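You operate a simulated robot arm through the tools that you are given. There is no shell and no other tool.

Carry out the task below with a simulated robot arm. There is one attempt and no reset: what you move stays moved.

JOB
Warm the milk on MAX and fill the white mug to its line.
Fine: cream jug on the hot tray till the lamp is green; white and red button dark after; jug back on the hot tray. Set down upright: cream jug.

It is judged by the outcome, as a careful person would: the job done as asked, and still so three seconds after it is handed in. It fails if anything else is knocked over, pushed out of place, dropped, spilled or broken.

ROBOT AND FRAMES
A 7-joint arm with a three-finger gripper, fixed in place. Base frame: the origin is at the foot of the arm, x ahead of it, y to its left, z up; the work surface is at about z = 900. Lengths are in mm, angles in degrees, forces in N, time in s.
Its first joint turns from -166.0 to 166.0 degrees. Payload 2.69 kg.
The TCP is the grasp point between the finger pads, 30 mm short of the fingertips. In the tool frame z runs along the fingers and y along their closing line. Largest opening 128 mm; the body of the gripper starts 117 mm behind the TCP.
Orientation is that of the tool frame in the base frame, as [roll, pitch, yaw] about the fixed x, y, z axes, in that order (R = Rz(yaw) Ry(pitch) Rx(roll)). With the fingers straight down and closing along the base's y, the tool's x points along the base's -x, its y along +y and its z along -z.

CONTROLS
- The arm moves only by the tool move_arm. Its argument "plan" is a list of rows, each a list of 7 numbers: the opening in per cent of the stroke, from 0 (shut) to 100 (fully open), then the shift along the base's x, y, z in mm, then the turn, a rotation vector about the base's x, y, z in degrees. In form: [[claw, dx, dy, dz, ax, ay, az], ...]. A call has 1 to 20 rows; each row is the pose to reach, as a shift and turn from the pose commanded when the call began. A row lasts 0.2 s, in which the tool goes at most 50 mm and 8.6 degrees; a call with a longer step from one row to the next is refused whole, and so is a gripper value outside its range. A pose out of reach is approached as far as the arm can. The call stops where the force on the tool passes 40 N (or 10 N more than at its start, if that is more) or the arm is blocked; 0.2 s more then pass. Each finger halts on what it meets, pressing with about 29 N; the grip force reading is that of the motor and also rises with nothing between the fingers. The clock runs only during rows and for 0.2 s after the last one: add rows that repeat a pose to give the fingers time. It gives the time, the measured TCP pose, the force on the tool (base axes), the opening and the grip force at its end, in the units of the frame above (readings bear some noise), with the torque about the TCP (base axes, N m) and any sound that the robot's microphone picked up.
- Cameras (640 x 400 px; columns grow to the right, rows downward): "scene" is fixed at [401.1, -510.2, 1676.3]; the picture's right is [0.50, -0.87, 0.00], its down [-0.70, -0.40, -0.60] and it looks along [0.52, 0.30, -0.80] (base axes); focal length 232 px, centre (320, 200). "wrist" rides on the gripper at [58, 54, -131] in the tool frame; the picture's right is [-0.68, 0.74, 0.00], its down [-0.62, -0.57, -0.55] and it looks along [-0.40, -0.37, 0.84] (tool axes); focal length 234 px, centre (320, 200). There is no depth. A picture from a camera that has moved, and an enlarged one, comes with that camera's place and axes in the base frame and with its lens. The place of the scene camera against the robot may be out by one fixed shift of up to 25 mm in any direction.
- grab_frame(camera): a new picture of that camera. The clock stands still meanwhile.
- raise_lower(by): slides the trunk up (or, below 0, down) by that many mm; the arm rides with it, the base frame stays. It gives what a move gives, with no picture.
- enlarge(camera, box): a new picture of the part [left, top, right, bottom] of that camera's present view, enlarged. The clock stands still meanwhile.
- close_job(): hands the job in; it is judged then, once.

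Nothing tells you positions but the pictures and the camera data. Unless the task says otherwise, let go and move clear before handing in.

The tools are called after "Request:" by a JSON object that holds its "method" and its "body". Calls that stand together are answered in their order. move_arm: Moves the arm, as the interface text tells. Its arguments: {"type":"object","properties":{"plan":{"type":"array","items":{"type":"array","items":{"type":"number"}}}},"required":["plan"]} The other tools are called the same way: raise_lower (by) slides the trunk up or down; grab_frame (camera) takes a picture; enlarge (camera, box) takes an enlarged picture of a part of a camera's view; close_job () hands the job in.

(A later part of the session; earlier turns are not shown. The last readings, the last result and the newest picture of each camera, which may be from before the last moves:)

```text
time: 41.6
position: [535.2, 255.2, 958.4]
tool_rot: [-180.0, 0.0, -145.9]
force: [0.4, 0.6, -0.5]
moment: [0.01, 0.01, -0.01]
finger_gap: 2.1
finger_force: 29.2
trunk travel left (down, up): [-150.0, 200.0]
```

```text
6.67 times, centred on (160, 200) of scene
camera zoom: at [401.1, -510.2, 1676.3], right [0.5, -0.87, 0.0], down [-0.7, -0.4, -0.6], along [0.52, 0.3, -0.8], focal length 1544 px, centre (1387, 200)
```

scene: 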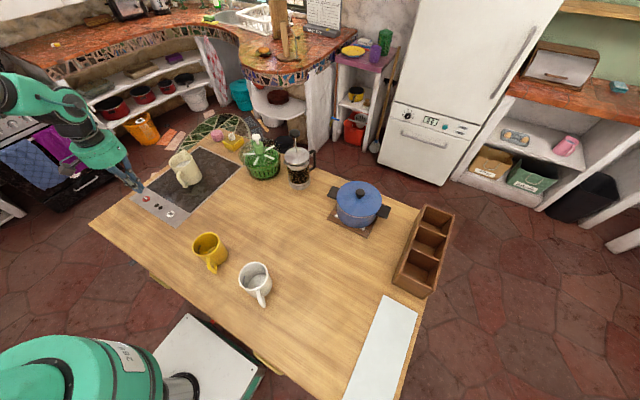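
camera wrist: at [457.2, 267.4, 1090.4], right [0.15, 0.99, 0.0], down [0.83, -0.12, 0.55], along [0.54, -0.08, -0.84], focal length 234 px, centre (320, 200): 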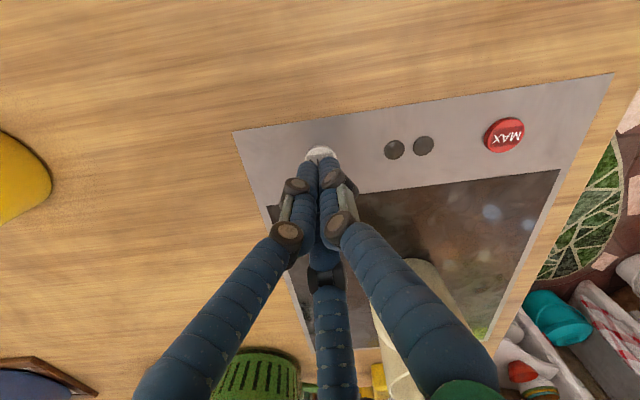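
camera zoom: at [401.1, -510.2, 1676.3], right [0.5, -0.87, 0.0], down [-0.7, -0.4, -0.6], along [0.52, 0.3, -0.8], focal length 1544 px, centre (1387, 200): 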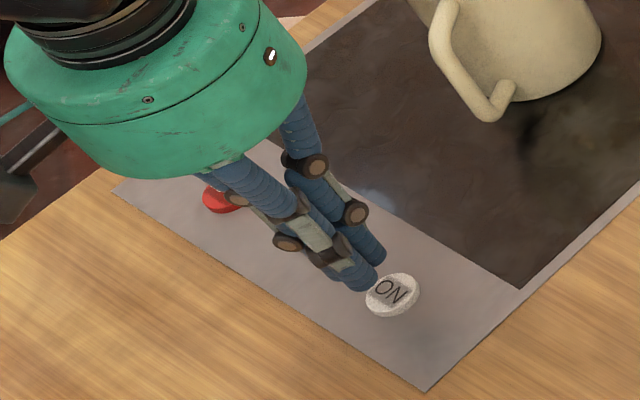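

The fingertips are centred just above the ON button. I'll lower in small steps until I feel the press.

Request:
{"method": "move_arm", "body": {"plan": [[0, 0, 0, -5, 0, 0, 0], [0, 0, 0, -10, 0, 0, 0], [0, 0, 0, -14, 0, 0, 0], [0, 0, 0, -14, 0, 0, 0]]}}

Request:
{"method": "move_arm", "body": {"plan": [[0, 0, 0, -2, 0, 0, 0], [0, 0, 0, -2, 0, 0, 0]]}}

Request:
{"method": "move_arm", "body": {"plan": [[0, 0, 0, -2, 0, 0, 0], [0, 0, 0, -2, 0, 0, 0]]}}

```text
time: 42.6
position: [535.1, 254.1, 945.5]
tool_rot: [-179.9, 0.1, -146.0]
force: [0.0, -0.2, -0.5]
moment: [-0.02, -0.02, 0.0]
finger_gap: 2.2
finger_force: 28.7
trunk travel left (down, up): [-150.0, 200.0]
```

```text
time: 43.2
position: [536.5, 255.5, 942.2]
tool_rot: [180.0, 0.1, -146.0]
force: [0.1, 1.1, -0.4]
moment: [0.0, 0.01, -0.02]
finger_gap: 1.9
finger_force: 29.0
trunk travel left (down, up): [-150.0, 200.0]
```

```text
time: 43.8
position: [536.7, 254.0, 940.4]
tool_rot: [-180.0, -0.1, -146.0]
force: [-0.1, -0.5, -0.9]
moment: [0.01, -0.03, 0.01]
finger_gap: 2.0
finger_force: 29.2
trunk travel left (down, up): [-150.0, 200.0]
```

Request:
{"method": "move_arm", "body": {"plan": [[0, 0, 0, -2, 0, 0, 0], [0, 0, 0, -2, 0, 0, 0]]}}

Request:
{"method": "move_arm", "body": {"plan": [[0, 0, 0, -2, 0, 0, 0], [0, 0, 0, -2, 0, 0, 0]]}}

Request:
{"method": "enlarge", "body": {"camera": "scene", "box": [125, 170, 195, 230]}}

```text
time: 44.4
position: [536.0, 254.9, 939.2]
tool_rot: [179.9, 0.1, -146.1]
force: [-0.1, -0.5, 0.1]
moment: [0.0, 0.01, -0.01]
finger_gap: 2.2
finger_force: 28.5
trunk travel left (down, up): [-150.0, 200.0]
```

```text
time: 45.0
position: [536.1, 254.6, 936.9]
tool_rot: [-180.0, 0.0, -146.0]
force: [-0.8, 0.2, 0.4]
moment: [0.0, 0.02, 0.01]
finger_gap: 2.4
finger_force: 29.0
trunk travel left (down, up): [-150.0, 200.0]
```

```text
6.67 times, centred on (160, 200) of scene
camera zoom: at [401.1, -510.2, 1676.3], right [0.5, -0.87, 0.0], down [-0.7, -0.4, -0.6], along [0.52, 0.3, -0.8], focal length 1544 px, centre (1387, 200)
```

zoom: 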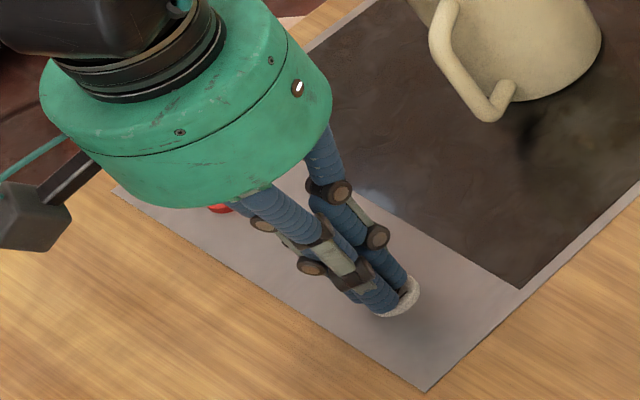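

Request:
{"method": "move_arm", "body": {"plan": [[0, 0, 0, -1.5, 0, 0, 0], [0, 0, 0, -1.5, 0, 0, 0]]}}

Request:
{"method": "move_arm", "body": {"plan": [[0, 0, 0, -1.5, 0, 0, 0], [0, 0, 0, -1.5, 0, 0, 0]]}}

```text
time: 45.6
position: [536.0, 254.3, 935.2]
tool_rot: [-180.0, 0.0, -146.0]
force: [-0.9, 0.0, 0.6]
moment: [0.01, 0.02, 0.01]
finger_gap: 2.4
finger_force: 29.0
trunk travel left (down, up): [-150.0, 200.0]
```

```text
time: 46.2
position: [536.7, 254.1, 933.6]
tool_rot: [179.9, 0.0, -146.0]
force: [0.0, -0.5, -0.5]
moment: [0.02, -0.01, 0.02]
finger_gap: 2.1
finger_force: 29.0
trunk travel left (down, up): [-150.0, 200.0]
```

Request:
{"method": "move_arm", "body": {"plan": [[0, 0, 0, -1.5, 0, 0, 0], [0, 0, 0, -1.5, 0, 0, 0]]}}

Request:
{"method": "grab_frame", "body": {"camera": "wrist"}}

Request:
{"method": "enlarge", "body": {"camera": "scene", "box": [145, 190, 185, 220]}}

```text
time: 46.8
position: [536.4, 254.6, 933.0]
tool_rot: [-179.9, 0.0, -146.0]
force: [0.2, -0.4, 1.5]
moment: [0.0, -0.01, -0.01]
finger_gap: 2.3
finger_force: 28.7
trunk travel left (down, up): [-150.0, 200.0]
```

```text
taken
camera wrist: at [457.4, 267.3, 1063.5], right [0.15, 0.99, 0.0], down [0.83, -0.12, 0.55], along [0.54, -0.08, -0.84], focal length 234 px, centre (320, 200)
```

wrist: 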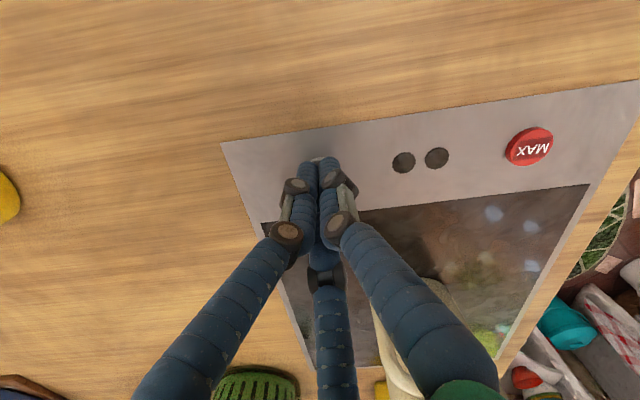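

```text
13.33 times, centred on (165, 205) of scene
camera zoom: at [401.1, -510.2, 1676.3], right [0.5, -0.87, 0.0], down [-0.7, -0.4, -0.6], along [0.52, 0.3, -0.8], focal length 3089 px, centre (2387, 133)
```

zoom: 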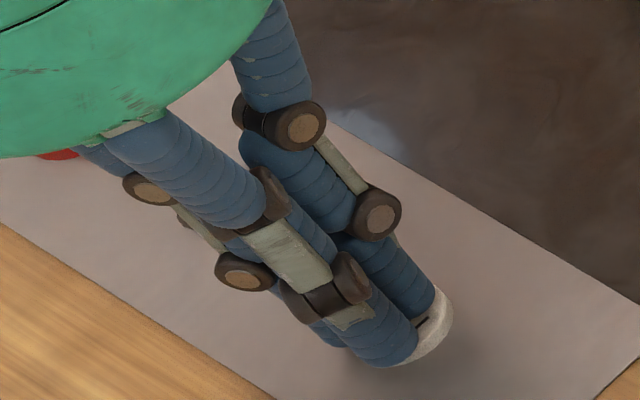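

There's a slight force now, so I'll continue pressing millimetre by millimetre.

Request:
{"method": "move_arm", "body": {"plan": [[0, 0, 0, -1, 0, 0, 0], [0, 0, 0, -1, 0, 0, 0]]}}

Request:
{"method": "move_arm", "body": {"plan": [[0, 0, 0, -1, 0, 0, 0], [0, 0, 0, -1, 0, 0, 0]]}}

Request:
{"method": "enlarge", "body": {"camera": "scene", "box": [135, 185, 195, 225]}}

```text
time: 47.4
position: [537.3, 255.6, 932.5]
tool_rot: [-180.0, 0.0, -145.9]
force: [-0.5, 0.0, 2.1]
moment: [-0.04, 0.01, -0.02]
finger_gap: 2.3
finger_force: 29.1
trunk travel left (down, up): [-150.0, 200.0]
```

```text
time: 48.0
position: [536.8, 254.7, 930.5]
tool_rot: [180.0, 0.1, -146.0]
force: [0.4, 0.1, 2.7]
moment: [0.04, -0.03, 0.03]
finger_gap: 6.2
finger_force: 30.8
trunk travel left (down, up): [-150.0, 200.0]
heard: click
```

```text
10.00 times, centred on (165, 205) of scene
camera zoom: at [401.1, -510.2, 1676.3], right [0.5, -0.87, 0.0], down [-0.7, -0.4, -0.6], along [0.52, 0.3, -0.8], focal length 2317 px, centre (1870, 150)
```

zoom: 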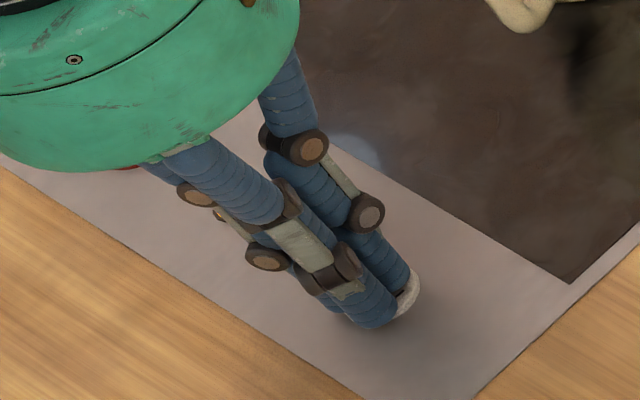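

A click was heard, so the ON button has been pressed. I'll lift straight off and check whether it is lit.

Request:
{"method": "move_arm", "body": {"plan": [[0, 0, 0, 5, 0, 0, 0], [0, 0, 0, 15, 0, 0, 0], [0, 0, 0, 35, 0, 0, 0], [0, 0, 0, 60, 0, 0, 0], [0, 0, 0, 60, 0, 0, 0]]}}

Request:
{"method": "enlarge", "body": {"camera": "wrist", "box": [200, 70, 600, 230]}}

Request:
{"method": "enlarge", "body": {"camera": "scene", "box": [115, 170, 195, 230]}}

```text
time: 49.2
position: [535.5, 255.4, 990.4]
tool_rot: [179.9, 0.0, -145.9]
force: [0.2, -0.7, 0.6]
moment: [0.02, 0.0, -0.01]
finger_gap: 2.2
finger_force: 31.6
trunk travel left (down, up): [-150.0, 200.0]
```

```text
1.60 times, centred on (400, 150) of wrist
camera zoom: at [456.7, 266.9, 1121.2], right [0.15, 0.99, 0.0], down [0.83, -0.12, 0.55], along [0.54, -0.08, -0.84], focal length 375 px, centre (192, 280)
```

zoom: 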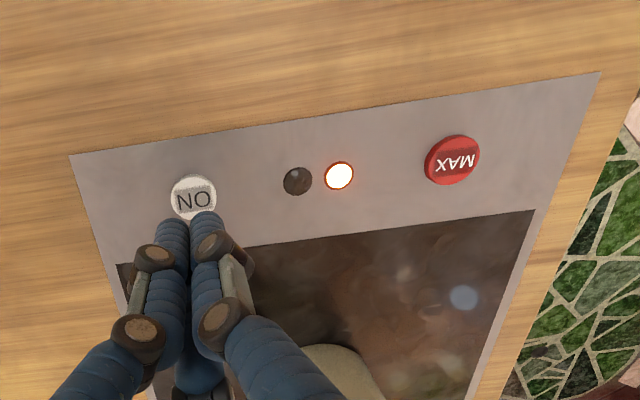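

```text
6.67 times, centred on (155, 200) of scene
camera zoom: at [401.1, -510.2, 1676.3], right [0.5, -0.87, 0.0], down [-0.7, -0.4, -0.6], along [0.52, 0.3, -0.8], focal length 1544 px, centre (1420, 200)
```

zoom: 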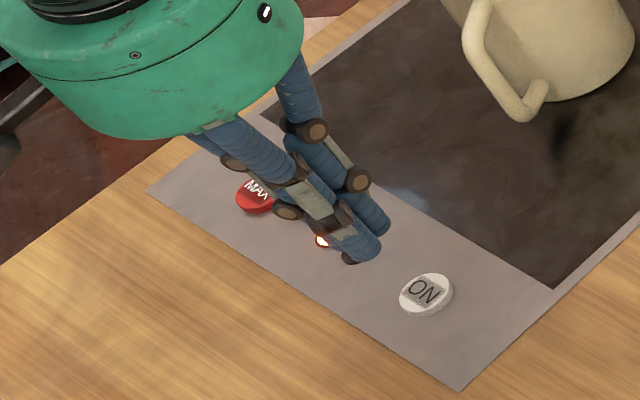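

The ON press lit an orange lamp. Next I'll move to MAX at about (537,404) and lower to just above it.

Request:
{"method": "move_arm", "body": {"plan": [[0, 0, 37, 0, 0, 0, 0], [0, 1, 75, 0, 0, 0, 0], [0, 1, 112, 0, 0, 0, 0], [0, 1, 149, 0, 0, 0, 0], [0, 1, 149, -25, 0, 0, 0], [0, 1, 149, -45, 0, 0, 0], [0, 1, 149, -52, 0, 0, 0], [0, 1, 149, -52, 0, 0, 0]]}}

Request:
{"method": "grab_frame", "body": {"camera": "wrist"}}

Request:
{"method": "enlarge", "body": {"camera": "scene", "box": [115, 170, 195, 230]}}

```text
time: 51.0
position: [536.7, 405.1, 937.1]
tool_rot: [-179.9, 0.0, -146.0]
force: [-0.2, 0.3, -0.3]
moment: [-0.03, 0.02, 0.0]
finger_gap: 2.0
finger_force: 31.1
trunk travel left (down, up): [-150.0, 200.0]
```

```text
taken
camera wrist: at [458.1, 416.4, 1068.6], right [0.15, 0.99, 0.0], down [0.83, -0.12, 0.55], along [0.54, -0.08, -0.84], focal length 234 px, centre (320, 200)
```

wrist: 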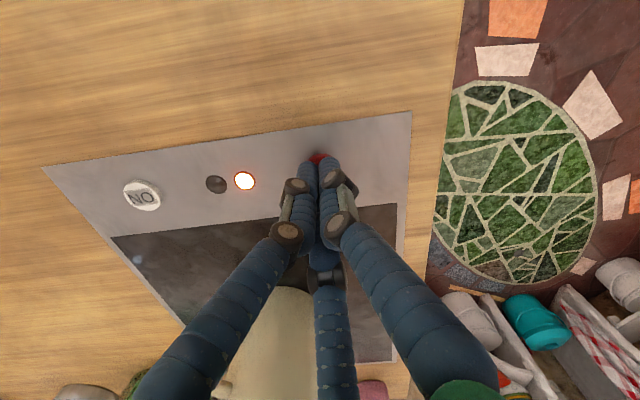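

```text
6.67 times, centred on (155, 200) of scene
camera zoom: at [401.1, -510.2, 1676.3], right [0.5, -0.87, 0.0], down [-0.7, -0.4, -0.6], along [0.52, 0.3, -0.8], focal length 1544 px, centre (1420, 200)
```

zoom: 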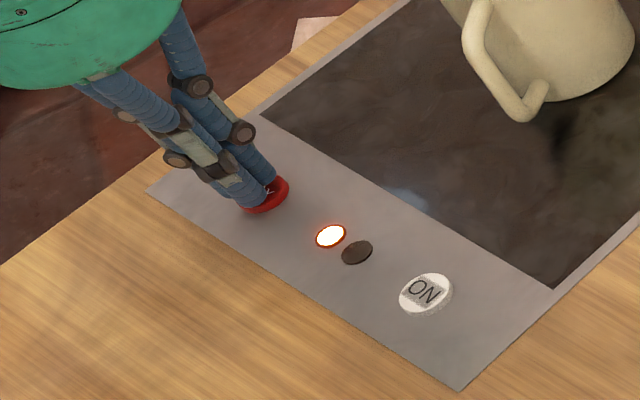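

The orange lamp is on and the fingertips are over MAX. I'll press down in small steps until the click.

Request:
{"method": "move_arm", "body": {"plan": [[0, 0, 0, -2, 0, 0, 0], [0, 0, 0, -4, 0, 0, 0], [0, 0, 0, -4, 0, 0, 0]]}}

Request:
{"method": "move_arm", "body": {"plan": [[0, 0, 0, -1.5, 0, 0, 0], [0, 0, 0, -1.5, 0, 0, 0]]}}

Request:
{"method": "move_arm", "body": {"plan": [[0, 0, 0, -1, 0, 0, 0], [0, 0, 0, -1, 0, 0, 0]]}}

```text
time: 51.8
position: [537.6, 405.0, 933.9]
tool_rot: [180.0, 0.0, -146.0]
force: [-0.3, -0.9, 0.4]
moment: [0.0, -0.01, -0.01]
finger_gap: 2.1
finger_force: 31.3
trunk travel left (down, up): [-150.0, 200.0]
```

```text
time: 52.4
position: [537.7, 403.3, 932.9]
tool_rot: [-180.0, 0.0, -146.0]
force: [-0.2, 0.1, 1.1]
moment: [-0.02, 0.0, -0.01]
finger_gap: 2.2
finger_force: 31.0
trunk travel left (down, up): [-150.0, 200.0]
```

```text
time: 53.0
position: [536.5, 404.1, 930.5]
tool_rot: [-180.0, 0.1, -145.9]
force: [1.3, -1.0, 2.2]
moment: [0.02, -0.03, -0.02]
finger_gap: 6.2
finger_force: 31.2
trunk travel left (down, up): [-150.0, 200.0]
heard: click
```

A click was heard for MAX. I'll lift off and check the buttons and lamps.

Request:
{"method": "move_arm", "body": {"plan": [[0, 0, 0, 5, 0, 0, 0], [0, 0, 0, 15, 0, 0, 0], [0, 0, 0, 35, 0, 0, 0], [0, 0, 0, 60, 0, 0, 0], [0, -10, -10, 100, 0, 0, 0], [0, -10, -10, 140, 0, 0, 0], [0, -10, -10, 140, 0, 0, 0]]}}

Request:
{"method": "enlarge", "body": {"camera": "wrist", "box": [150, 70, 470, 230]}}

Request:
{"method": "enlarge", "body": {"camera": "scene", "box": [115, 130, 225, 230]}}

```text
time: 54.6
position: [525.8, 393.2, 1073.6]
tool_rot: [180.0, 0.0, -146.0]
force: [-1.0, -0.7, 0.2]
moment: [0.09, -0.03, -0.01]
finger_gap: 1.8
finger_force: 31.8
trunk travel left (down, up): [-150.0, 200.0]
```

```text
2.00 times, centred on (310, 150) of wrist
camera zoom: at [446.6, 405.5, 1204.3], right [0.15, 0.99, 0.0], down [0.83, -0.12, 0.55], along [0.54, -0.08, -0.84], focal length 468 px, centre (340, 300)
```

zoom: 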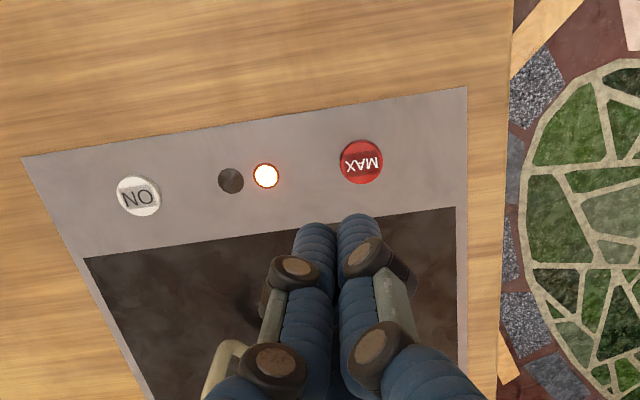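

```text
4.00 times, centred on (170, 180) of scene
camera zoom: at [401.1, -510.2, 1676.3], right [0.5, -0.87, 0.0], down [-0.7, -0.4, -0.6], along [0.52, 0.3, -0.8], focal length 927 px, centre (920, 280)
```

zoom: 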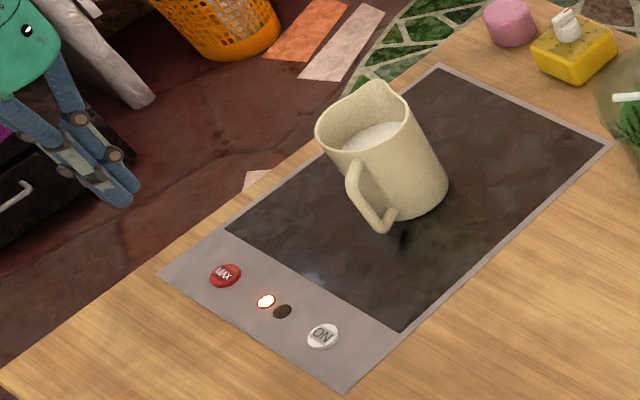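

Request:
{"method": "enlarge", "body": {"camera": "scene", "box": [125, 180, 195, 230]}}

Request:
{"method": "enlarge", "body": {"camera": "wrist", "box": [190, 110, 350, 190]}}

```text
8.00 times, centred on (160, 205) of scene
camera zoom: at [401.1, -510.2, 1676.3], right [0.5, -0.87, 0.0], down [-0.7, -0.4, -0.6], along [0.52, 0.3, -0.8], focal length 1853 px, centre (1600, 160)
```

zoom: 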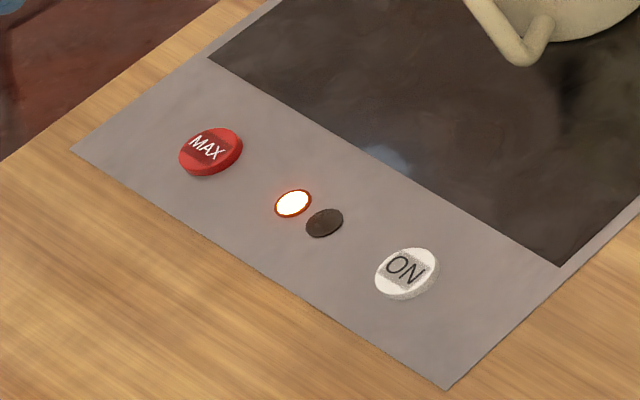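

```text
4.00 times, centred on (270, 150) of wrist
camera zoom: at [446.6, 405.5, 1204.3], right [0.15, 0.99, 0.0], down [0.83, -0.12, 0.55], along [0.54, -0.08, -0.84], focal length 937 px, centre (520, 400)
```

zoom: 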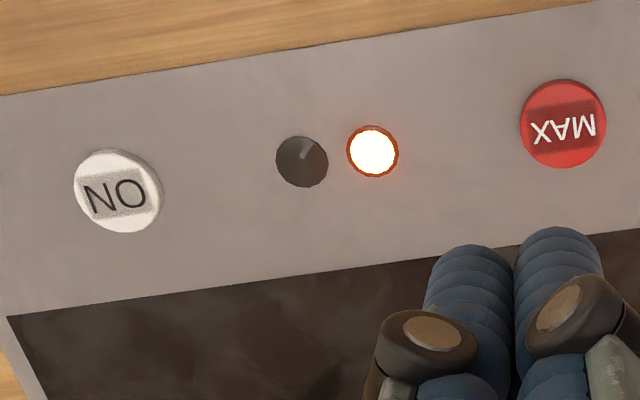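

The orange lamp is on. I'll wait a few seconds with the arm still and watch the lamps.

Request:
{"method": "move_arm", "body": {"plan": [[0, 0, 0, 0, 0, 0, 0], [0, 0, 0, 0, 0, 0, 0], [0, 0, 0, 0, 0, 0, 0], [0, 0, 0, 0, 0, 0, 0], [0, 0, 0, 0, 0, 0, 0], [0, 0, 0, 0, 0, 0, 0], [0, 0, 0, 0, 0, 0, 0], [0, 0, 0, 0, 0, 0, 0], [0, 0, 0, 0, 0, 0, 0], [0, 0, 0, 0, 0, 0, 0]]}}

Request:
{"method": "enlarge", "body": {"camera": "scene", "box": [135, 190, 185, 220]}}

Request:
{"method": "enlarge", "body": {"camera": "wrist", "box": [190, 110, 350, 190]}}

```text
time: 56.8
position: [526.6, 394.2, 1073.7]
tool_rot: [-179.9, 0.0, -146.0]
force: [0.1, 0.6, 0.4]
moment: [-0.02, 0.0, -0.01]
finger_gap: 2.2
finger_force: 31.2
trunk travel left (down, up): [-150.0, 200.0]
```

```text
12.80 times, centred on (160, 205) of scene
camera zoom: at [401.1, -510.2, 1676.3], right [0.5, -0.87, 0.0], down [-0.7, -0.4, -0.6], along [0.52, 0.3, -0.8], focal length 2965 px, centre (2368, 136)
```

zoom: 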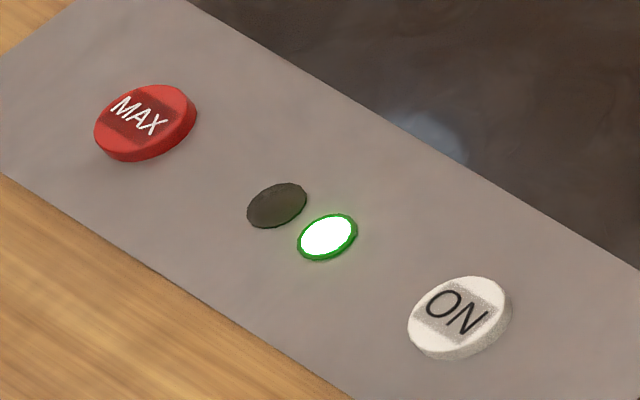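

```text
4.00 times, centred on (270, 150) of wrist
camera zoom: at [447.1, 405.9, 1203.8], right [0.15, 0.99, 0.0], down [0.83, -0.12, 0.55], along [0.54, -0.08, -0.84], focal length 937 px, centre (520, 400)
```

zoom: 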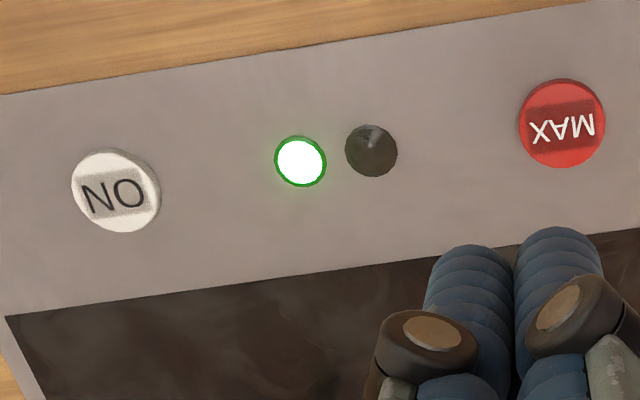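

The green lamp is lit, so the milk is warm. I'll switch off now, MAX first: moving back over it and pressing until the click.

Request:
{"method": "move_arm", "body": {"plan": [[0, 5, 5, -30, 0, 0, 0], [0, 10, 10, -70, 0, 0, 0], [0, 10, 10, -105, 0, 0, 0], [0, 10, 10, -130, 0, 0, 0], [0, 10, 10, -138, 0, 0, 0], [0, 10, 10, -140, 0, 0, 0]]}}

Request:
{"method": "move_arm", "body": {"plan": [[0, 0, 0, -1.5, 0, 0, 0], [0, 0, 0, -1.5, 0, 0, 0]]}}

Request:
{"method": "move_arm", "body": {"plan": [[0, 0, 0, -1, 0, 0, 0], [0, 0, 0, -1, 0, 0, 0]]}}

```text
time: 58.2
position: [536.1, 404.4, 932.7]
tool_rot: [180.0, 0.0, -145.9]
force: [-0.5, 0.0, 0.8]
moment: [-0.01, -0.02, 0.0]
finger_gap: 1.9
finger_force: 31.4
trunk travel left (down, up): [-150.0, 200.0]
heard: click
```

```text
time: 58.8
position: [537.3, 402.4, 930.7]
tool_rot: [-180.0, 0.0, -146.0]
force: [-0.5, 0.0, 2.5]
moment: [-0.03, -0.05, 0.03]
finger_gap: 6.1
finger_force: 31.6
trunk travel left (down, up): [-150.0, 200.0]
```

```text
time: 59.4
position: [536.6, 403.4, 928.5]
tool_rot: [180.0, 0.0, -146.0]
force: [-1.0, -1.1, 4.1]
moment: [-0.01, 0.03, 0.02]
finger_gap: 5.9
finger_force: 31.3
trunk travel left (down, up): [-150.0, 200.0]
```

One click was heard for MAX. Lifting to check its state.

Request:
{"method": "move_arm", "body": {"plan": [[0, 0, 0, 5, 0, 0, 0], [0, 0, 0, 15, 0, 0, 0], [0, 0, 0, 35, 0, 0, 0], [0, 0, 0, 60, 0, 0, 0], [0, -10, -10, 100, 0, 0, 0], [0, -10, -10, 140, 0, 0, 0], [0, -10, -10, 140, 0, 0, 0]]}}

Request:
{"method": "enlarge", "body": {"camera": "scene", "box": [135, 190, 185, 220]}}

Request:
{"method": "enlarge", "body": {"camera": "wrist", "box": [190, 110, 350, 190]}}

```text
time: 61.0
position: [527.6, 394.5, 1070.6]
tool_rot: [-179.9, 0.0, -146.0]
force: [0.0, -0.7, 0.4]
moment: [0.0, -0.02, -0.02]
finger_gap: 2.2
finger_force: 31.6
trunk travel left (down, up): [-150.0, 200.0]
```

```text
12.80 times, centred on (160, 205) of scene
camera zoom: at [401.1, -510.2, 1676.3], right [0.5, -0.87, 0.0], down [-0.7, -0.4, -0.6], along [0.52, 0.3, -0.8], focal length 2965 px, centre (2368, 136)
```

zoom: 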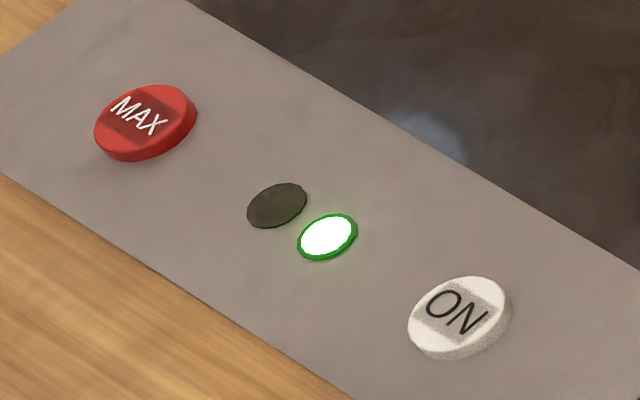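

```text
4.00 times, centred on (270, 150) of wrist
camera zoom: at [447.0, 406.3, 1201.8], right [0.15, 0.99, 0.0], down [0.83, -0.12, 0.55], along [0.54, -0.08, -0.84], focal length 937 px, centre (520, 400)
```

zoom: 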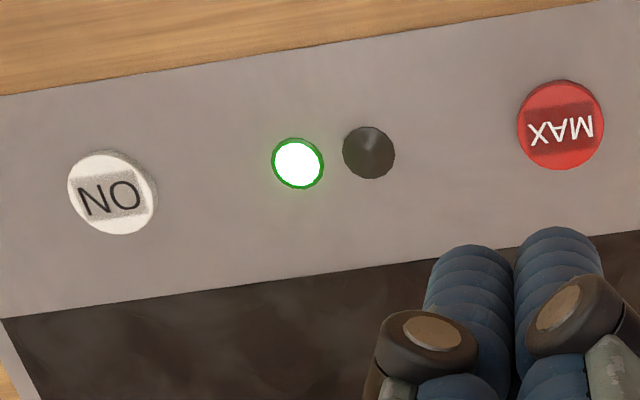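

Request:
{"method": "enlarge", "body": {"camera": "wrist", "box": [310, 120, 350, 160]}}

Request:
{"method": "enlarge", "body": {"camera": "wrist", "box": [200, 140, 240, 180]}}

```text
10.00 times, centred on (330, 140) of wrist
camera zoom: at [447.0, 406.3, 1201.8], right [0.15, 0.99, 0.0], down [0.83, -0.12, 0.55], along [0.54, -0.08, -0.84], focal length 2342 px, centre (220, 800)
```

zoom: 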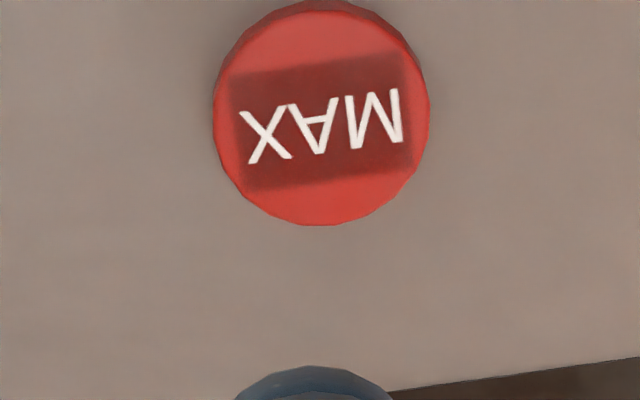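

```text
10.00 times, centred on (220, 160) of wrist
camera zoom: at [447.0, 406.3, 1201.8], right [0.15, 0.99, 0.0], down [0.83, -0.12, 0.55], along [0.54, -0.08, -0.84], focal length 2342 px, centre (1320, 600)
```

zoom: 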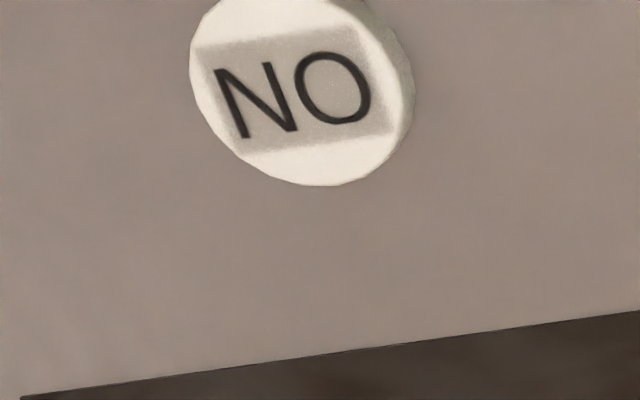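

The button decals look unchanged, and the green lamp still shows the tray powered. Next I'll press ON to switch it off.

Request:
{"method": "move_arm", "body": {"plan": [[0, 3, -35, -10, 0, 0, 0], [0, 6, -75, -25, 0, 0, 0], [0, 9, -112, -45, 0, 0, 0], [0, 10, -139, -70, 0, 0, 0], [0, 10, -139, -100, 0, 0, 0], [0, 10, -139, -125, 0, 0, 0], [0, 10, -139, -134, 0, 0, 0], [0, 10, -139, -134, 0, 0, 0]]}}

Request:
{"method": "move_arm", "body": {"plan": [[0, 0, 0, -1.5, 0, 0, 0], [0, 0, 0, -3, 0, 0, 0], [0, 0, 0, -3, 0, 0, 0]]}}

Request:
{"method": "move_arm", "body": {"plan": [[0, 0, 0, -1.5, 0, 0, 0], [0, 0, 0, -1.5, 0, 0, 0]]}}

```text
time: 62.8
position: [536.8, 254.5, 934.2]
tool_rot: [-179.9, 0.0, -146.0]
force: [0.6, 0.4, -0.3]
moment: [-0.04, -0.02, 0.02]
finger_gap: 1.9
finger_force: 31.7
trunk travel left (down, up): [-150.0, 200.0]
```

```text
time: 63.6
position: [536.8, 255.2, 931.7]
tool_rot: [-180.0, 0.0, -146.0]
force: [-0.1, 0.6, 0.7]
moment: [0.06, -0.01, -0.02]
finger_gap: 2.1
finger_force: 31.5
trunk travel left (down, up): [-150.0, 200.0]
```

```text
time: 64.2
position: [536.4, 255.5, 931.2]
tool_rot: [-179.9, 0.0, -146.0]
force: [-0.3, 0.0, 1.4]
moment: [0.01, -0.02, 0.03]
finger_gap: 6.4
finger_force: 31.3
trunk travel left (down, up): [-150.0, 200.0]
heard: click
```

Request:
{"method": "move_arm", "body": {"plan": [[0, 0, 0, 5, 0, 0, 0], [0, 0, 0, 15, 0, 0, 0], [0, 0, 0, 35, 0, 0, 0], [0, 0, 0, 60, 0, 0, 0], [0, -10, 0, 100, 0, 0, 0], [0, -10, 0, 140, 0, 0, 0], [0, -10, 0, 140, 0, 0, 0]]}}

Request:
{"method": "enlarge", "body": {"camera": "scene", "box": [135, 190, 185, 220]}}

Request:
{"method": "enlarge", "body": {"camera": "wrist", "box": [270, 80, 470, 190]}}

```text
time: 65.8
position: [528.1, 254.7, 1069.4]
tool_rot: [180.0, -0.1, -146.1]
force: [0.3, 0.1, 0.9]
moment: [0.02, -0.02, 0.02]
finger_gap: 2.3
finger_force: 30.6
trunk travel left (down, up): [-150.0, 200.0]
```

```text
12.80 times, centred on (160, 205) of scene
camera zoom: at [401.1, -510.2, 1676.3], right [0.5, -0.87, 0.0], down [-0.7, -0.4, -0.6], along [0.52, 0.3, -0.8], focal length 2965 px, centre (2368, 136)
```

zoom: 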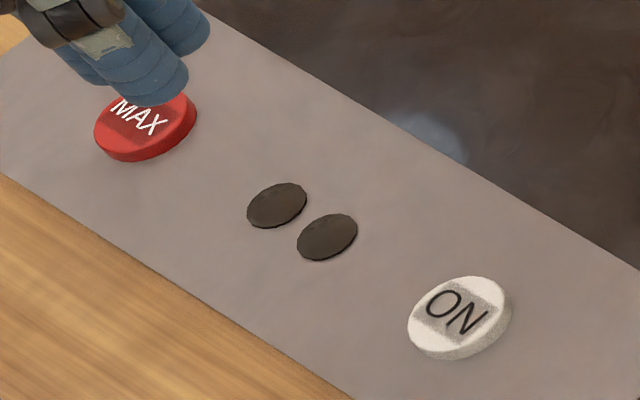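

```text
3.20 times, centred on (370, 135) of wrist
camera zoom: at [448.6, 266.6, 1200.6], right [0.15, 0.99, 0.0], down [0.83, -0.12, 0.55], along [0.54, -0.08, -0.84], focal length 749 px, centre (160, 408)
```

zoom: 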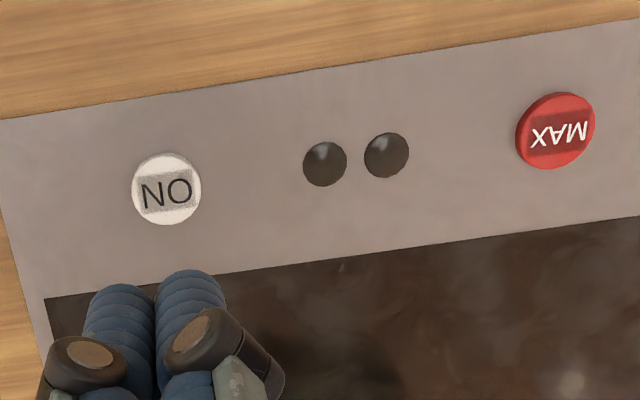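

Both lamps are dark and the tray is off, with each button pressed exactly twice. Next I'll go back above the jug, open the fingers, and re-grasp in the same relative pose.

Request:
{"method": "move_arm", "body": {"plan": [[0, 0, 0, 40, 0, 0, 0], [20, 0, 0, 80, 0, 0, 0], [40, 37, 16, 90, 0, 0, 0], [70, 75, 32, 90, 0, 0, 0], [100, 112, 48, 90, 0, 0, 0], [100, 150, 64, 90, 0, 0, 0], [100, 187, 79.5, 90, 0, 0, 0], [100, 187, 79.5, 90, 0, 0, 0]]}}

Request:
{"method": "grab_frame", "body": {"camera": "wrist"}}

Request:
{"method": "enlarge", "body": {"camera": "scene", "box": [120, 100, 280, 220]}}

```text
time: 67.6
position: [716.2, 335.7, 1160.6]
tool_rot: [-180.0, -0.2, -146.0]
force: [0.5, -1.0, -0.3]
moment: [-0.04, 0.04, 0.0]
finger_gap: 128.2
finger_force: 0.1
trunk travel left (down, up): [-150.0, 200.0]
```

```text
taken
camera wrist: at [637.0, 347.7, 1291.6], right [0.15, 0.99, 0.0], down [0.83, -0.12, 0.55], along [0.54, -0.08, -0.84], focal length 234 px, centre (320, 200)
```

wrist: 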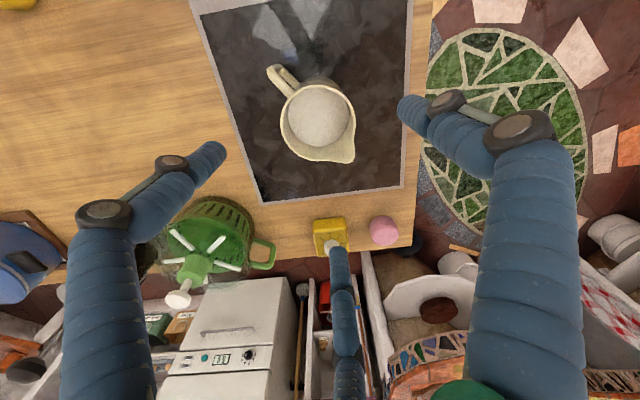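

```text
3.33 times, centred on (200, 160) of scene
camera zoom: at [401.1, -510.2, 1676.3], right [0.5, -0.87, 0.0], down [-0.7, -0.4, -0.6], along [0.52, 0.3, -0.8], focal length 772 px, centre (720, 333)
```

zoom: 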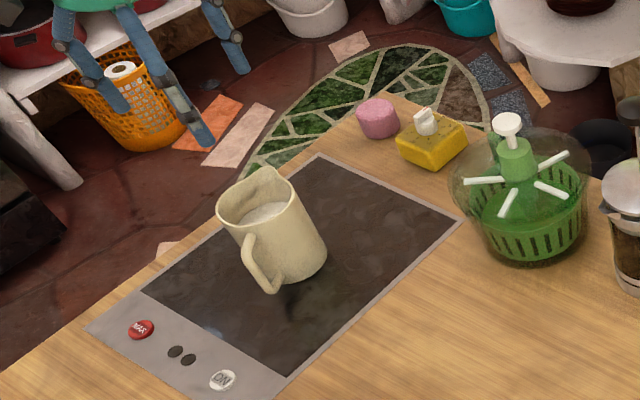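

The jug is in place between the open fingers. Descending the same 200 mm to the earlier grasp height, then closing.

Request:
{"method": "move_arm", "body": {"plan": [[100, 0, 0, -30, 0, 0, 0], [100, 0, 0, -60, 0, 0, 0], [100, 0, 0, -85, 0, 0, 0], [100, 0, 0, -105, 0, 0, 0], [100, 0, 0, -120, 0, 0, 0], [100, 0, 0, -135, 0, 0, 0], [100, 0, 0, -150, 0, 0, 0], [100, 0, 0, -165, 0, 0, 0], [100, 0, 0, -180, 0, 0, 0], [100, 0, 0, -192, 0, 0, 0], [100, 0, 0, -200, 0, 0, 0], [100, 0, 0, -200, 0, 0, 0]]}}

Request:
{"method": "grab_frame", "body": {"camera": "wrist"}}

```text
time: 70.2
position: [714.7, 333.7, 961.5]
tool_rot: [179.9, -0.1, -146.0]
force: [0.2, -0.1, 0.9]
moment: [0.02, 0.01, 0.01]
finger_gap: 128.0
finger_force: 0.0
trunk travel left (down, up): [-150.0, 200.0]
```

```text
taken
camera wrist: at [635.1, 346.8, 1091.9], right [0.15, 0.99, 0.0], down [0.83, -0.12, 0.55], along [0.54, -0.08, -0.84], focal length 234 px, centre (320, 200)
```

wrist: 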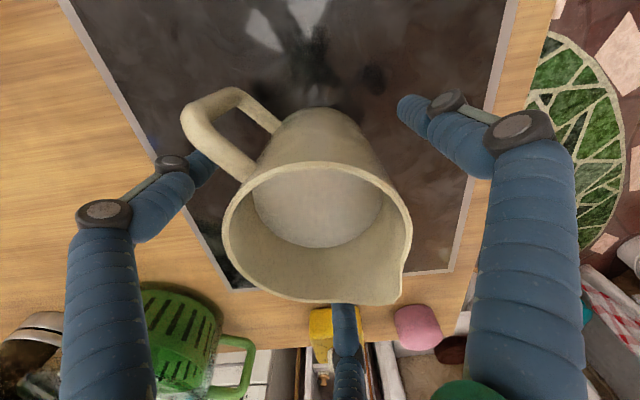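

Request:
{"method": "move_arm", "body": {"plan": [[75, 0, 0, 0, 0, 0, 0], [70, 0, 0, 0, 0, 0, 0], [60, 0, 0, 0, 0, 0, 0], [40, 0, 0, 0, 0, 0, 0], [20, 0, 0, 0, 0, 0, 0], [0, 0, 0, 0, 0, 0, 0], [0, 0, 0, 0, 0, 0, 0]]}}

Request:
{"method": "move_arm", "body": {"plan": [[0, 0, 0, 4, 0, 0, 0], [0, 0, 0, 12, 0, 0, 0], [0, 0, 0, 28, 0, 0, 0], [0, 0, 0, 50, 0, 0, 0], [0, 0, 0, 80, 0, 0, 0], [0, 0, 0, 110, 0, 0, 0], [0, 0, 0, 140, 0, 0, 0], [0, 0, 0, 160, 0, 0, 0], [0, 0, 0, 168, 0, 0, 0], [0, 0, 0, 168, 0, 0, 0], [0, 0, 0, 168, 0, 0, 0]]}}

Request:
{"method": "grab_frame", "body": {"camera": "wrist"}}

```text
time: 71.8
position: [714.4, 334.2, 961.5]
tool_rot: [-180.0, 0.0, -146.1]
force: [2.5, 0.8, 2.7]
moment: [0.07, -0.12, -0.07]
finger_gap: 85.7
finger_force: 28.3
trunk travel left (down, up): [-150.0, 200.0]
```

```text
time: 74.2
position: [713.8, 335.9, 1127.7]
tool_rot: [-179.9, 0.0, -146.0]
force: [-0.3, -0.5, -5.7]
moment: [0.08, -0.05, 0.02]
finger_gap: 85.7
finger_force: 28.9
trunk travel left (down, up): [-150.0, 200.0]
```

```text
taken
camera wrist: at [634.5, 348.0, 1259.3], right [0.15, 0.99, 0.0], down [0.83, -0.12, 0.55], along [0.54, -0.08, -0.84], focal length 234 px, centre (320, 200)
```

wrist: 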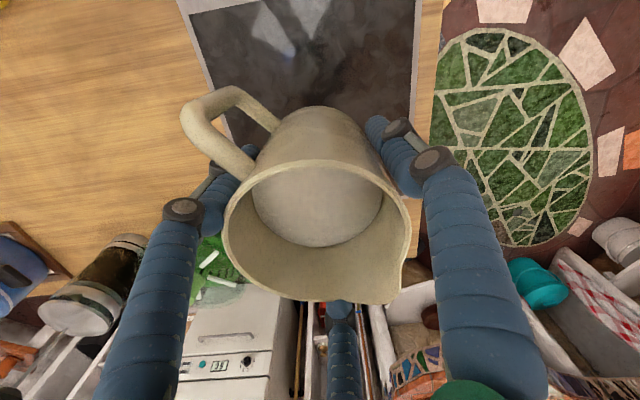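

The jug is held firmly at about 5.5 N. I'll carry it level toward the white mug while turning it so the spout faces yaw 135°.

Request:
{"method": "move_arm", "body": {"plan": [[0, -2, -8, 0, 0, 0, 1.5], [0, -6, -22, 0, 0, 0, 4], [0, -13, -48, 0, 0, 0, 8], [0, -21, -78, 0, 0, 0, 13], [0, -29, -108, 0, 0, 0, 18], [0, -37, -138, 0, 0, 0, 23], [0, -45, -168, 0, 0, 0, 28], [0, -53, -198, 0, 0, 0, 33], [0, -61, -228, 0, 0, 0, 38], [0, -69, -258, 0, 0, 0, 43], [0, -76, -283, 0, 0, 0, 47], [0, -80, -299, 0, 0, 0, 49.5], [0, -82, -305, 0, 0, 0, 50.5], [0, -82, -305, 0, 0, 0, 50.5]]}}

Request:
{"method": "move_arm", "body": {"plan": [[0, -2, -8, 0, 0, 0, 1.5], [0, -6, -22, 0, 0, 0, 4], [0, -13, -48, 0, 0, 0, 8], [0, -21, -78, 0, 0, 0, 13], [0, -29, -108, 0, 0, 0, 18], [0, -37, -138, 0, 0, 0, 23], [0, -45, -168, 0, 0, 0, 28], [0, -53, -198, 0, 0, 0, 33], [0, -61, -228, 0, 0, 0, 38], [0, -69, -258, 0, 0, 0, 43], [0, -76, -283, 0, 0, 0, 47], [0, -80, -301, 0, 0, 0, 49.5], [0, -82, -308, 0, 0, 0, 50.5], [0, -82, -308, 0, 0, 0, 50.5]]}}

Request:
{"method": "grab_frame", "body": {"camera": "wrist"}}

Request:
{"method": "grab_frame", "body": {"camera": "scene"}}

```text
time: 77.2
position: [633.0, 29.2, 1127.8]
tool_rot: [-180.0, 0.0, -95.5]
force: [0.7, 0.7, -4.8]
moment: [0.05, -0.01, 0.02]
finger_gap: 85.8
finger_force: 29.0
trunk travel left (down, up): [-150.0, 200.0]
```

```text
time: 80.2
position: [550.0, -277.4, 1128.3]
tool_rot: [-179.9, 0.0, -45.0]
force: [0.6, 0.3, -5.2]
moment: [0.02, 0.03, 0.06]
finger_gap: 85.7
finger_force: 28.7
trunk travel left (down, up): [-150.0, 200.0]
```

```text
taken
camera wrist: at [553.2, -356.3, 1259.2], right [-1.0, -0.04, 0.0], down [-0.04, 0.84, 0.55], along [-0.02, 0.55, -0.84], focal length 234 px, centre (320, 200)
```

wrist: 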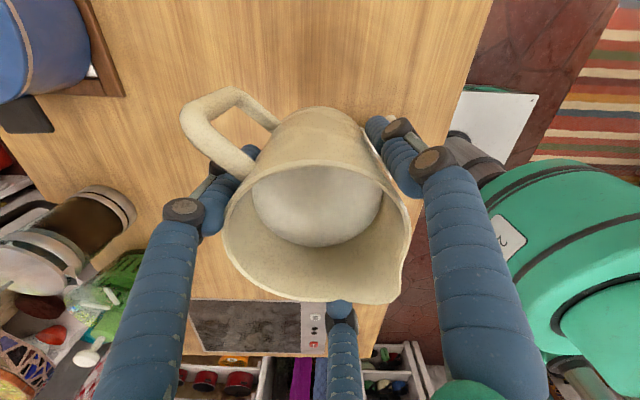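

```text
taken
```

scene: 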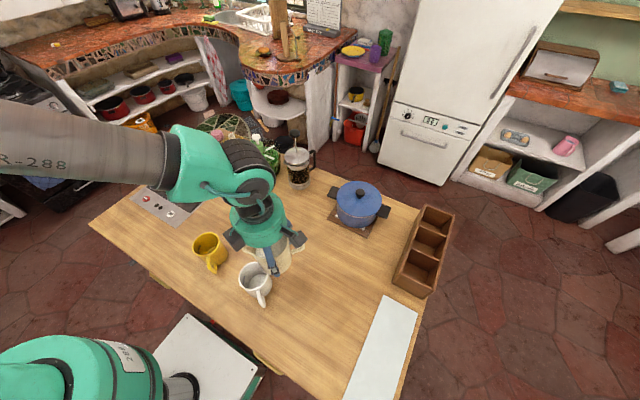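

The jug is upright beside and above the mug with its spout pointing over it. I'll tilt to 25°, below the expected pour onset, while keeping the spout tip over the mug, then check.

Request:
{"method": "move_arm", "body": {"plan": [[0, 1.6, -1.1, 0.5, -2.2, -2.2, 0], [0, 3.3, -2.2, 1, -5.1, -5.1, 0], [0, 5, -3.3, 1.5, -8.1, -8.1, 0], [0, 6.6, -4.4, 2, -11.1, -11.1, 0], [0, 8.2, -5.5, 2.5, -14.1, -14.1, 0], [0, 9.5, -6.3, 3, -16.6, -16.6, 0], [0, 9.8, -6.6, 3, -17.7, -17.7, 0], [0, 9.8, -6.6, 3, -17.7, -17.7, 0]]}}

Request:
{"method": "grab_frame", "body": {"camera": "wrist"}}

Request:
{"method": "enlarge", "body": {"camera": "scene", "box": [200, 220, 328, 320]}}

```text
time: 82.0
position: [559.9, -286.4, 1131.7]
tool_rot: [-180.0, -25.1, -45.1]
force: [-0.5, -0.4, -5.3]
moment: [0.05, 0.03, -0.01]
finger_gap: 85.5
finger_force: 29.3
trunk travel left (down, up): [-150.0, 200.0]
```

```text
taken
camera wrist: at [519.1, -320.9, 1274.8], right [-0.95, -0.09, -0.29], down [-0.16, 0.96, 0.24], along [0.25, 0.27, -0.93], focal length 234 px, centre (320, 200)
```

wrist: 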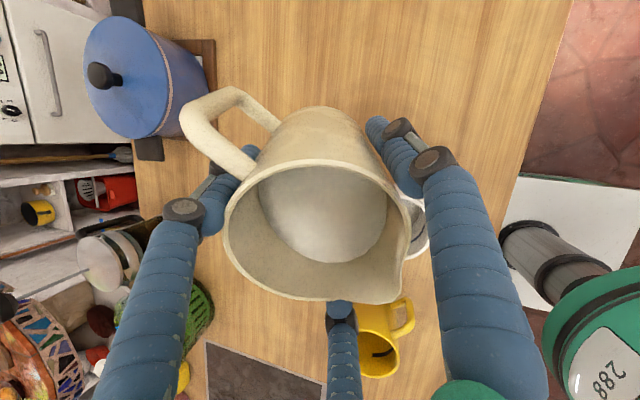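

```text
4.00 times, centred on (264, 270) of scene
camera zoom: at [401.1, -510.2, 1676.3], right [0.5, -0.87, 0.0], down [-0.7, -0.4, -0.6], along [0.52, 0.3, -0.8], focal length 927 px, centre (544, -80)
```

zoom: 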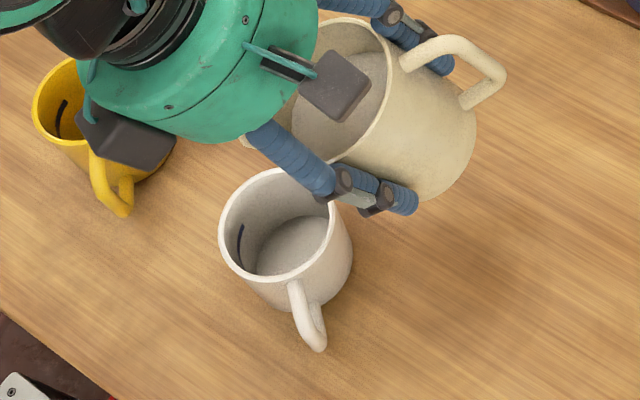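

The milk surface is level, nothing has poured yet, and the spout is over the mug opening. I'll lower the jug so the spout is about 50 mm above the rim.

Request:
{"method": "move_arm", "body": {"plan": [[0, 0, 0.5, -10, 0, 0, 0], [0, 0, 1, -30, 0, 0, 0], [0, 0, 1.5, -50, 0, 0, 0], [0, 0, 1.5, -70, 0, 0, 0], [0, 0, 1.5, -90, 0, 0, 0], [0, 0, 1.5, -100, 0, 0, 0], [0, 0, 1.5, -100, 0, 0, 0]]}}

Request:
{"method": "grab_frame", "body": {"camera": "wrist"}}

Request:
{"method": "enlarge", "body": {"camera": "scene", "box": [200, 220, 328, 320]}}

```text
time: 83.6
position: [560.6, -284.4, 1031.1]
tool_rot: [180.0, -25.0, -45.0]
force: [-0.7, 0.0, -6.6]
moment: [0.04, 0.09, -0.01]
finger_gap: 85.9
finger_force: 29.2
trunk travel left (down, up): [-150.0, 200.0]
```

```text
taken
camera wrist: at [519.8, -320.0, 1174.3], right [-0.95, -0.09, -0.29], down [-0.16, 0.96, 0.24], along [0.25, 0.27, -0.93], focal length 234 px, centre (320, 200)
```

wrist: 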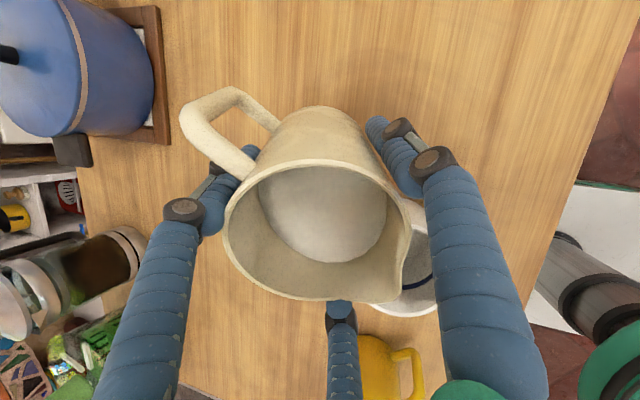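

```text
4.00 times, centred on (264, 270) of scene
camera zoom: at [401.1, -510.2, 1676.3], right [0.5, -0.87, 0.0], down [-0.7, -0.4, -0.6], along [0.52, 0.3, -0.8], focal length 927 px, centre (544, -80)
```

zoom: 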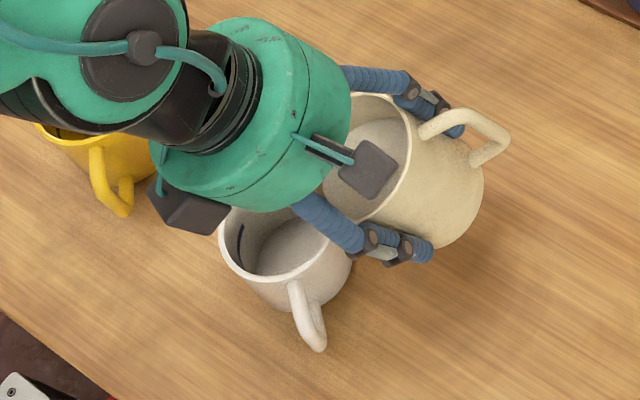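

The spout hangs over the mug and the mug's line is visible from the scene camera. I'll begin tilting gently, pivoting about the spout tip, to 31°.

Request:
{"method": "move_arm", "body": {"plan": [[0, 0.2, -0.2, 2.2, -1.1, -1.1, 0], [0, 0.4, -0.4, 4.4, -2.1, -2.1, 0], [0, 0.6, -0.6, 6.5, -3.2, -3.2, 0], [0, 0.7, -0.7, 8.6, -4.24, -4.24, 0], [0, 0.7, -0.7, 8.6, -4.24, -4.24, 0], [0, 0.7, -0.7, 8.6, -4.24, -4.24, 0]]}}

Request:
{"method": "grab_frame", "body": {"camera": "wrist"}}

Request:
{"method": "enlarge", "body": {"camera": "scene", "box": [200, 220, 328, 320]}}

```text
time: 85.0
position: [561.2, -283.8, 1039.6]
tool_rot: [180.0, -31.0, -45.0]
force: [-0.2, 0.4, -5.5]
moment: [0.08, 0.06, 0.0]
finger_gap: 85.7
finger_force: 28.9
trunk travel left (down, up): [-150.0, 200.0]
```

```text
taken
camera wrist: at [509.6, -309.6, 1182.3], right [-0.93, -0.11, -0.35], down [-0.17, 0.97, 0.15], along [0.32, 0.2, -0.92], focal length 234 px, centre (320, 200)
```

wrist: 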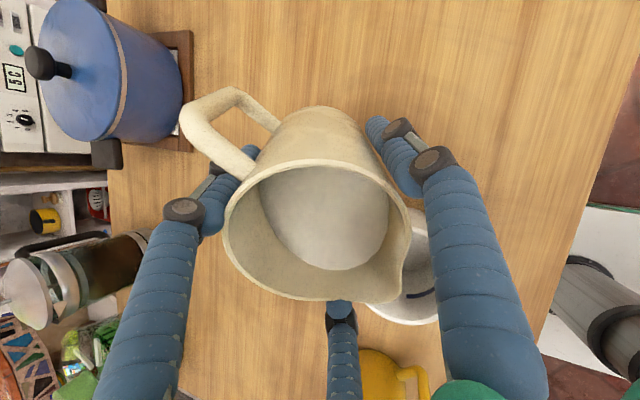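

```text
4.00 times, centred on (264, 270) of scene
camera zoom: at [401.1, -510.2, 1676.3], right [0.5, -0.87, 0.0], down [-0.7, -0.4, -0.6], along [0.52, 0.3, -0.8], focal length 927 px, centre (544, -80)
```

zoom: 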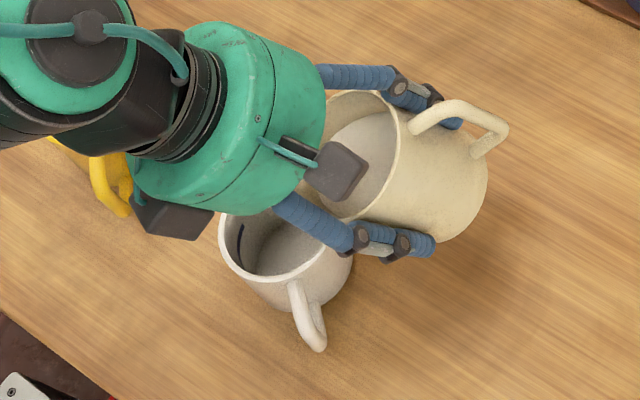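

No pour yet; the milk edge is still short of the spout. Tilting on to 37°.

Request:
{"method": "move_arm", "body": {"plan": [[0, 0, 0, 2.2, -1.06, -1.06, 0], [0, 0.1, -0.1, 4.3, -2.12, -2.12, 0], [0, 0.1, -0.1, 6.5, -3.18, -3.18, 0], [0, 0, 0, 8.6, -4.24, -4.24, 0], [0, 0, 0, 8.6, -4.24, -4.24, 0], [0, 0, 0, 8.6, -4.24, -4.24, 0]]}}

Request:
{"method": "grab_frame", "body": {"camera": "wrist"}}

Request:
{"method": "enlarge", "body": {"camera": "scene", "box": [200, 220, 328, 320]}}

```text
time: 86.4
position: [562.6, -284.3, 1047.8]
tool_rot: [-179.9, -37.0, -45.0]
force: [1.0, 0.4, -5.6]
moment: [0.04, 0.09, -0.02]
finger_gap: 85.7
finger_force: 28.7
trunk travel left (down, up): [-150.0, 200.0]
```

```text
taken
camera wrist: at [500.0, -299.2, 1187.9], right [-0.9, -0.14, -0.41], down [-0.18, 0.98, 0.07], along [0.39, 0.13, -0.91], focal length 234 px, centre (320, 200)
```

wrist: 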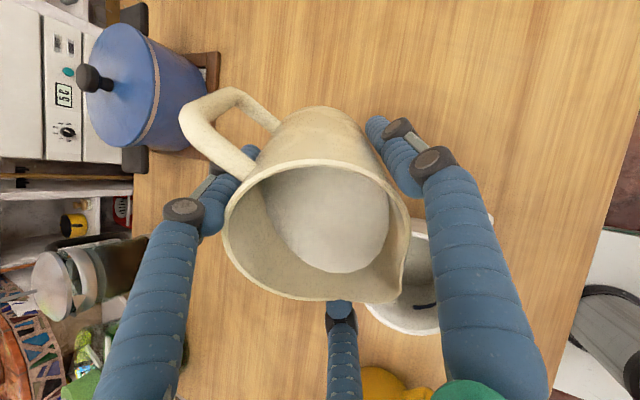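

```text
4.00 times, centred on (264, 270) of scene
camera zoom: at [401.1, -510.2, 1676.3], right [0.5, -0.87, 0.0], down [-0.7, -0.4, -0.6], along [0.52, 0.3, -0.8], focal length 927 px, centre (544, -80)
```

zoom: 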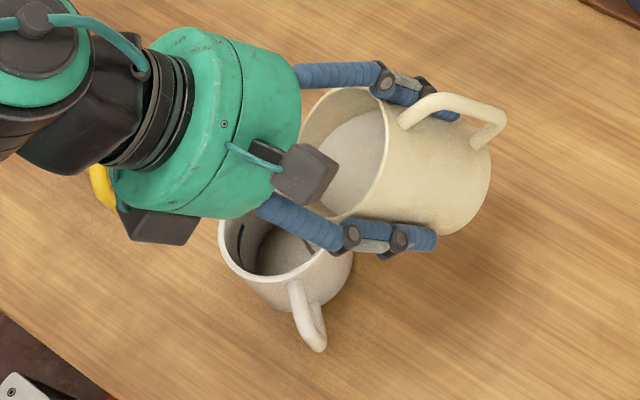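

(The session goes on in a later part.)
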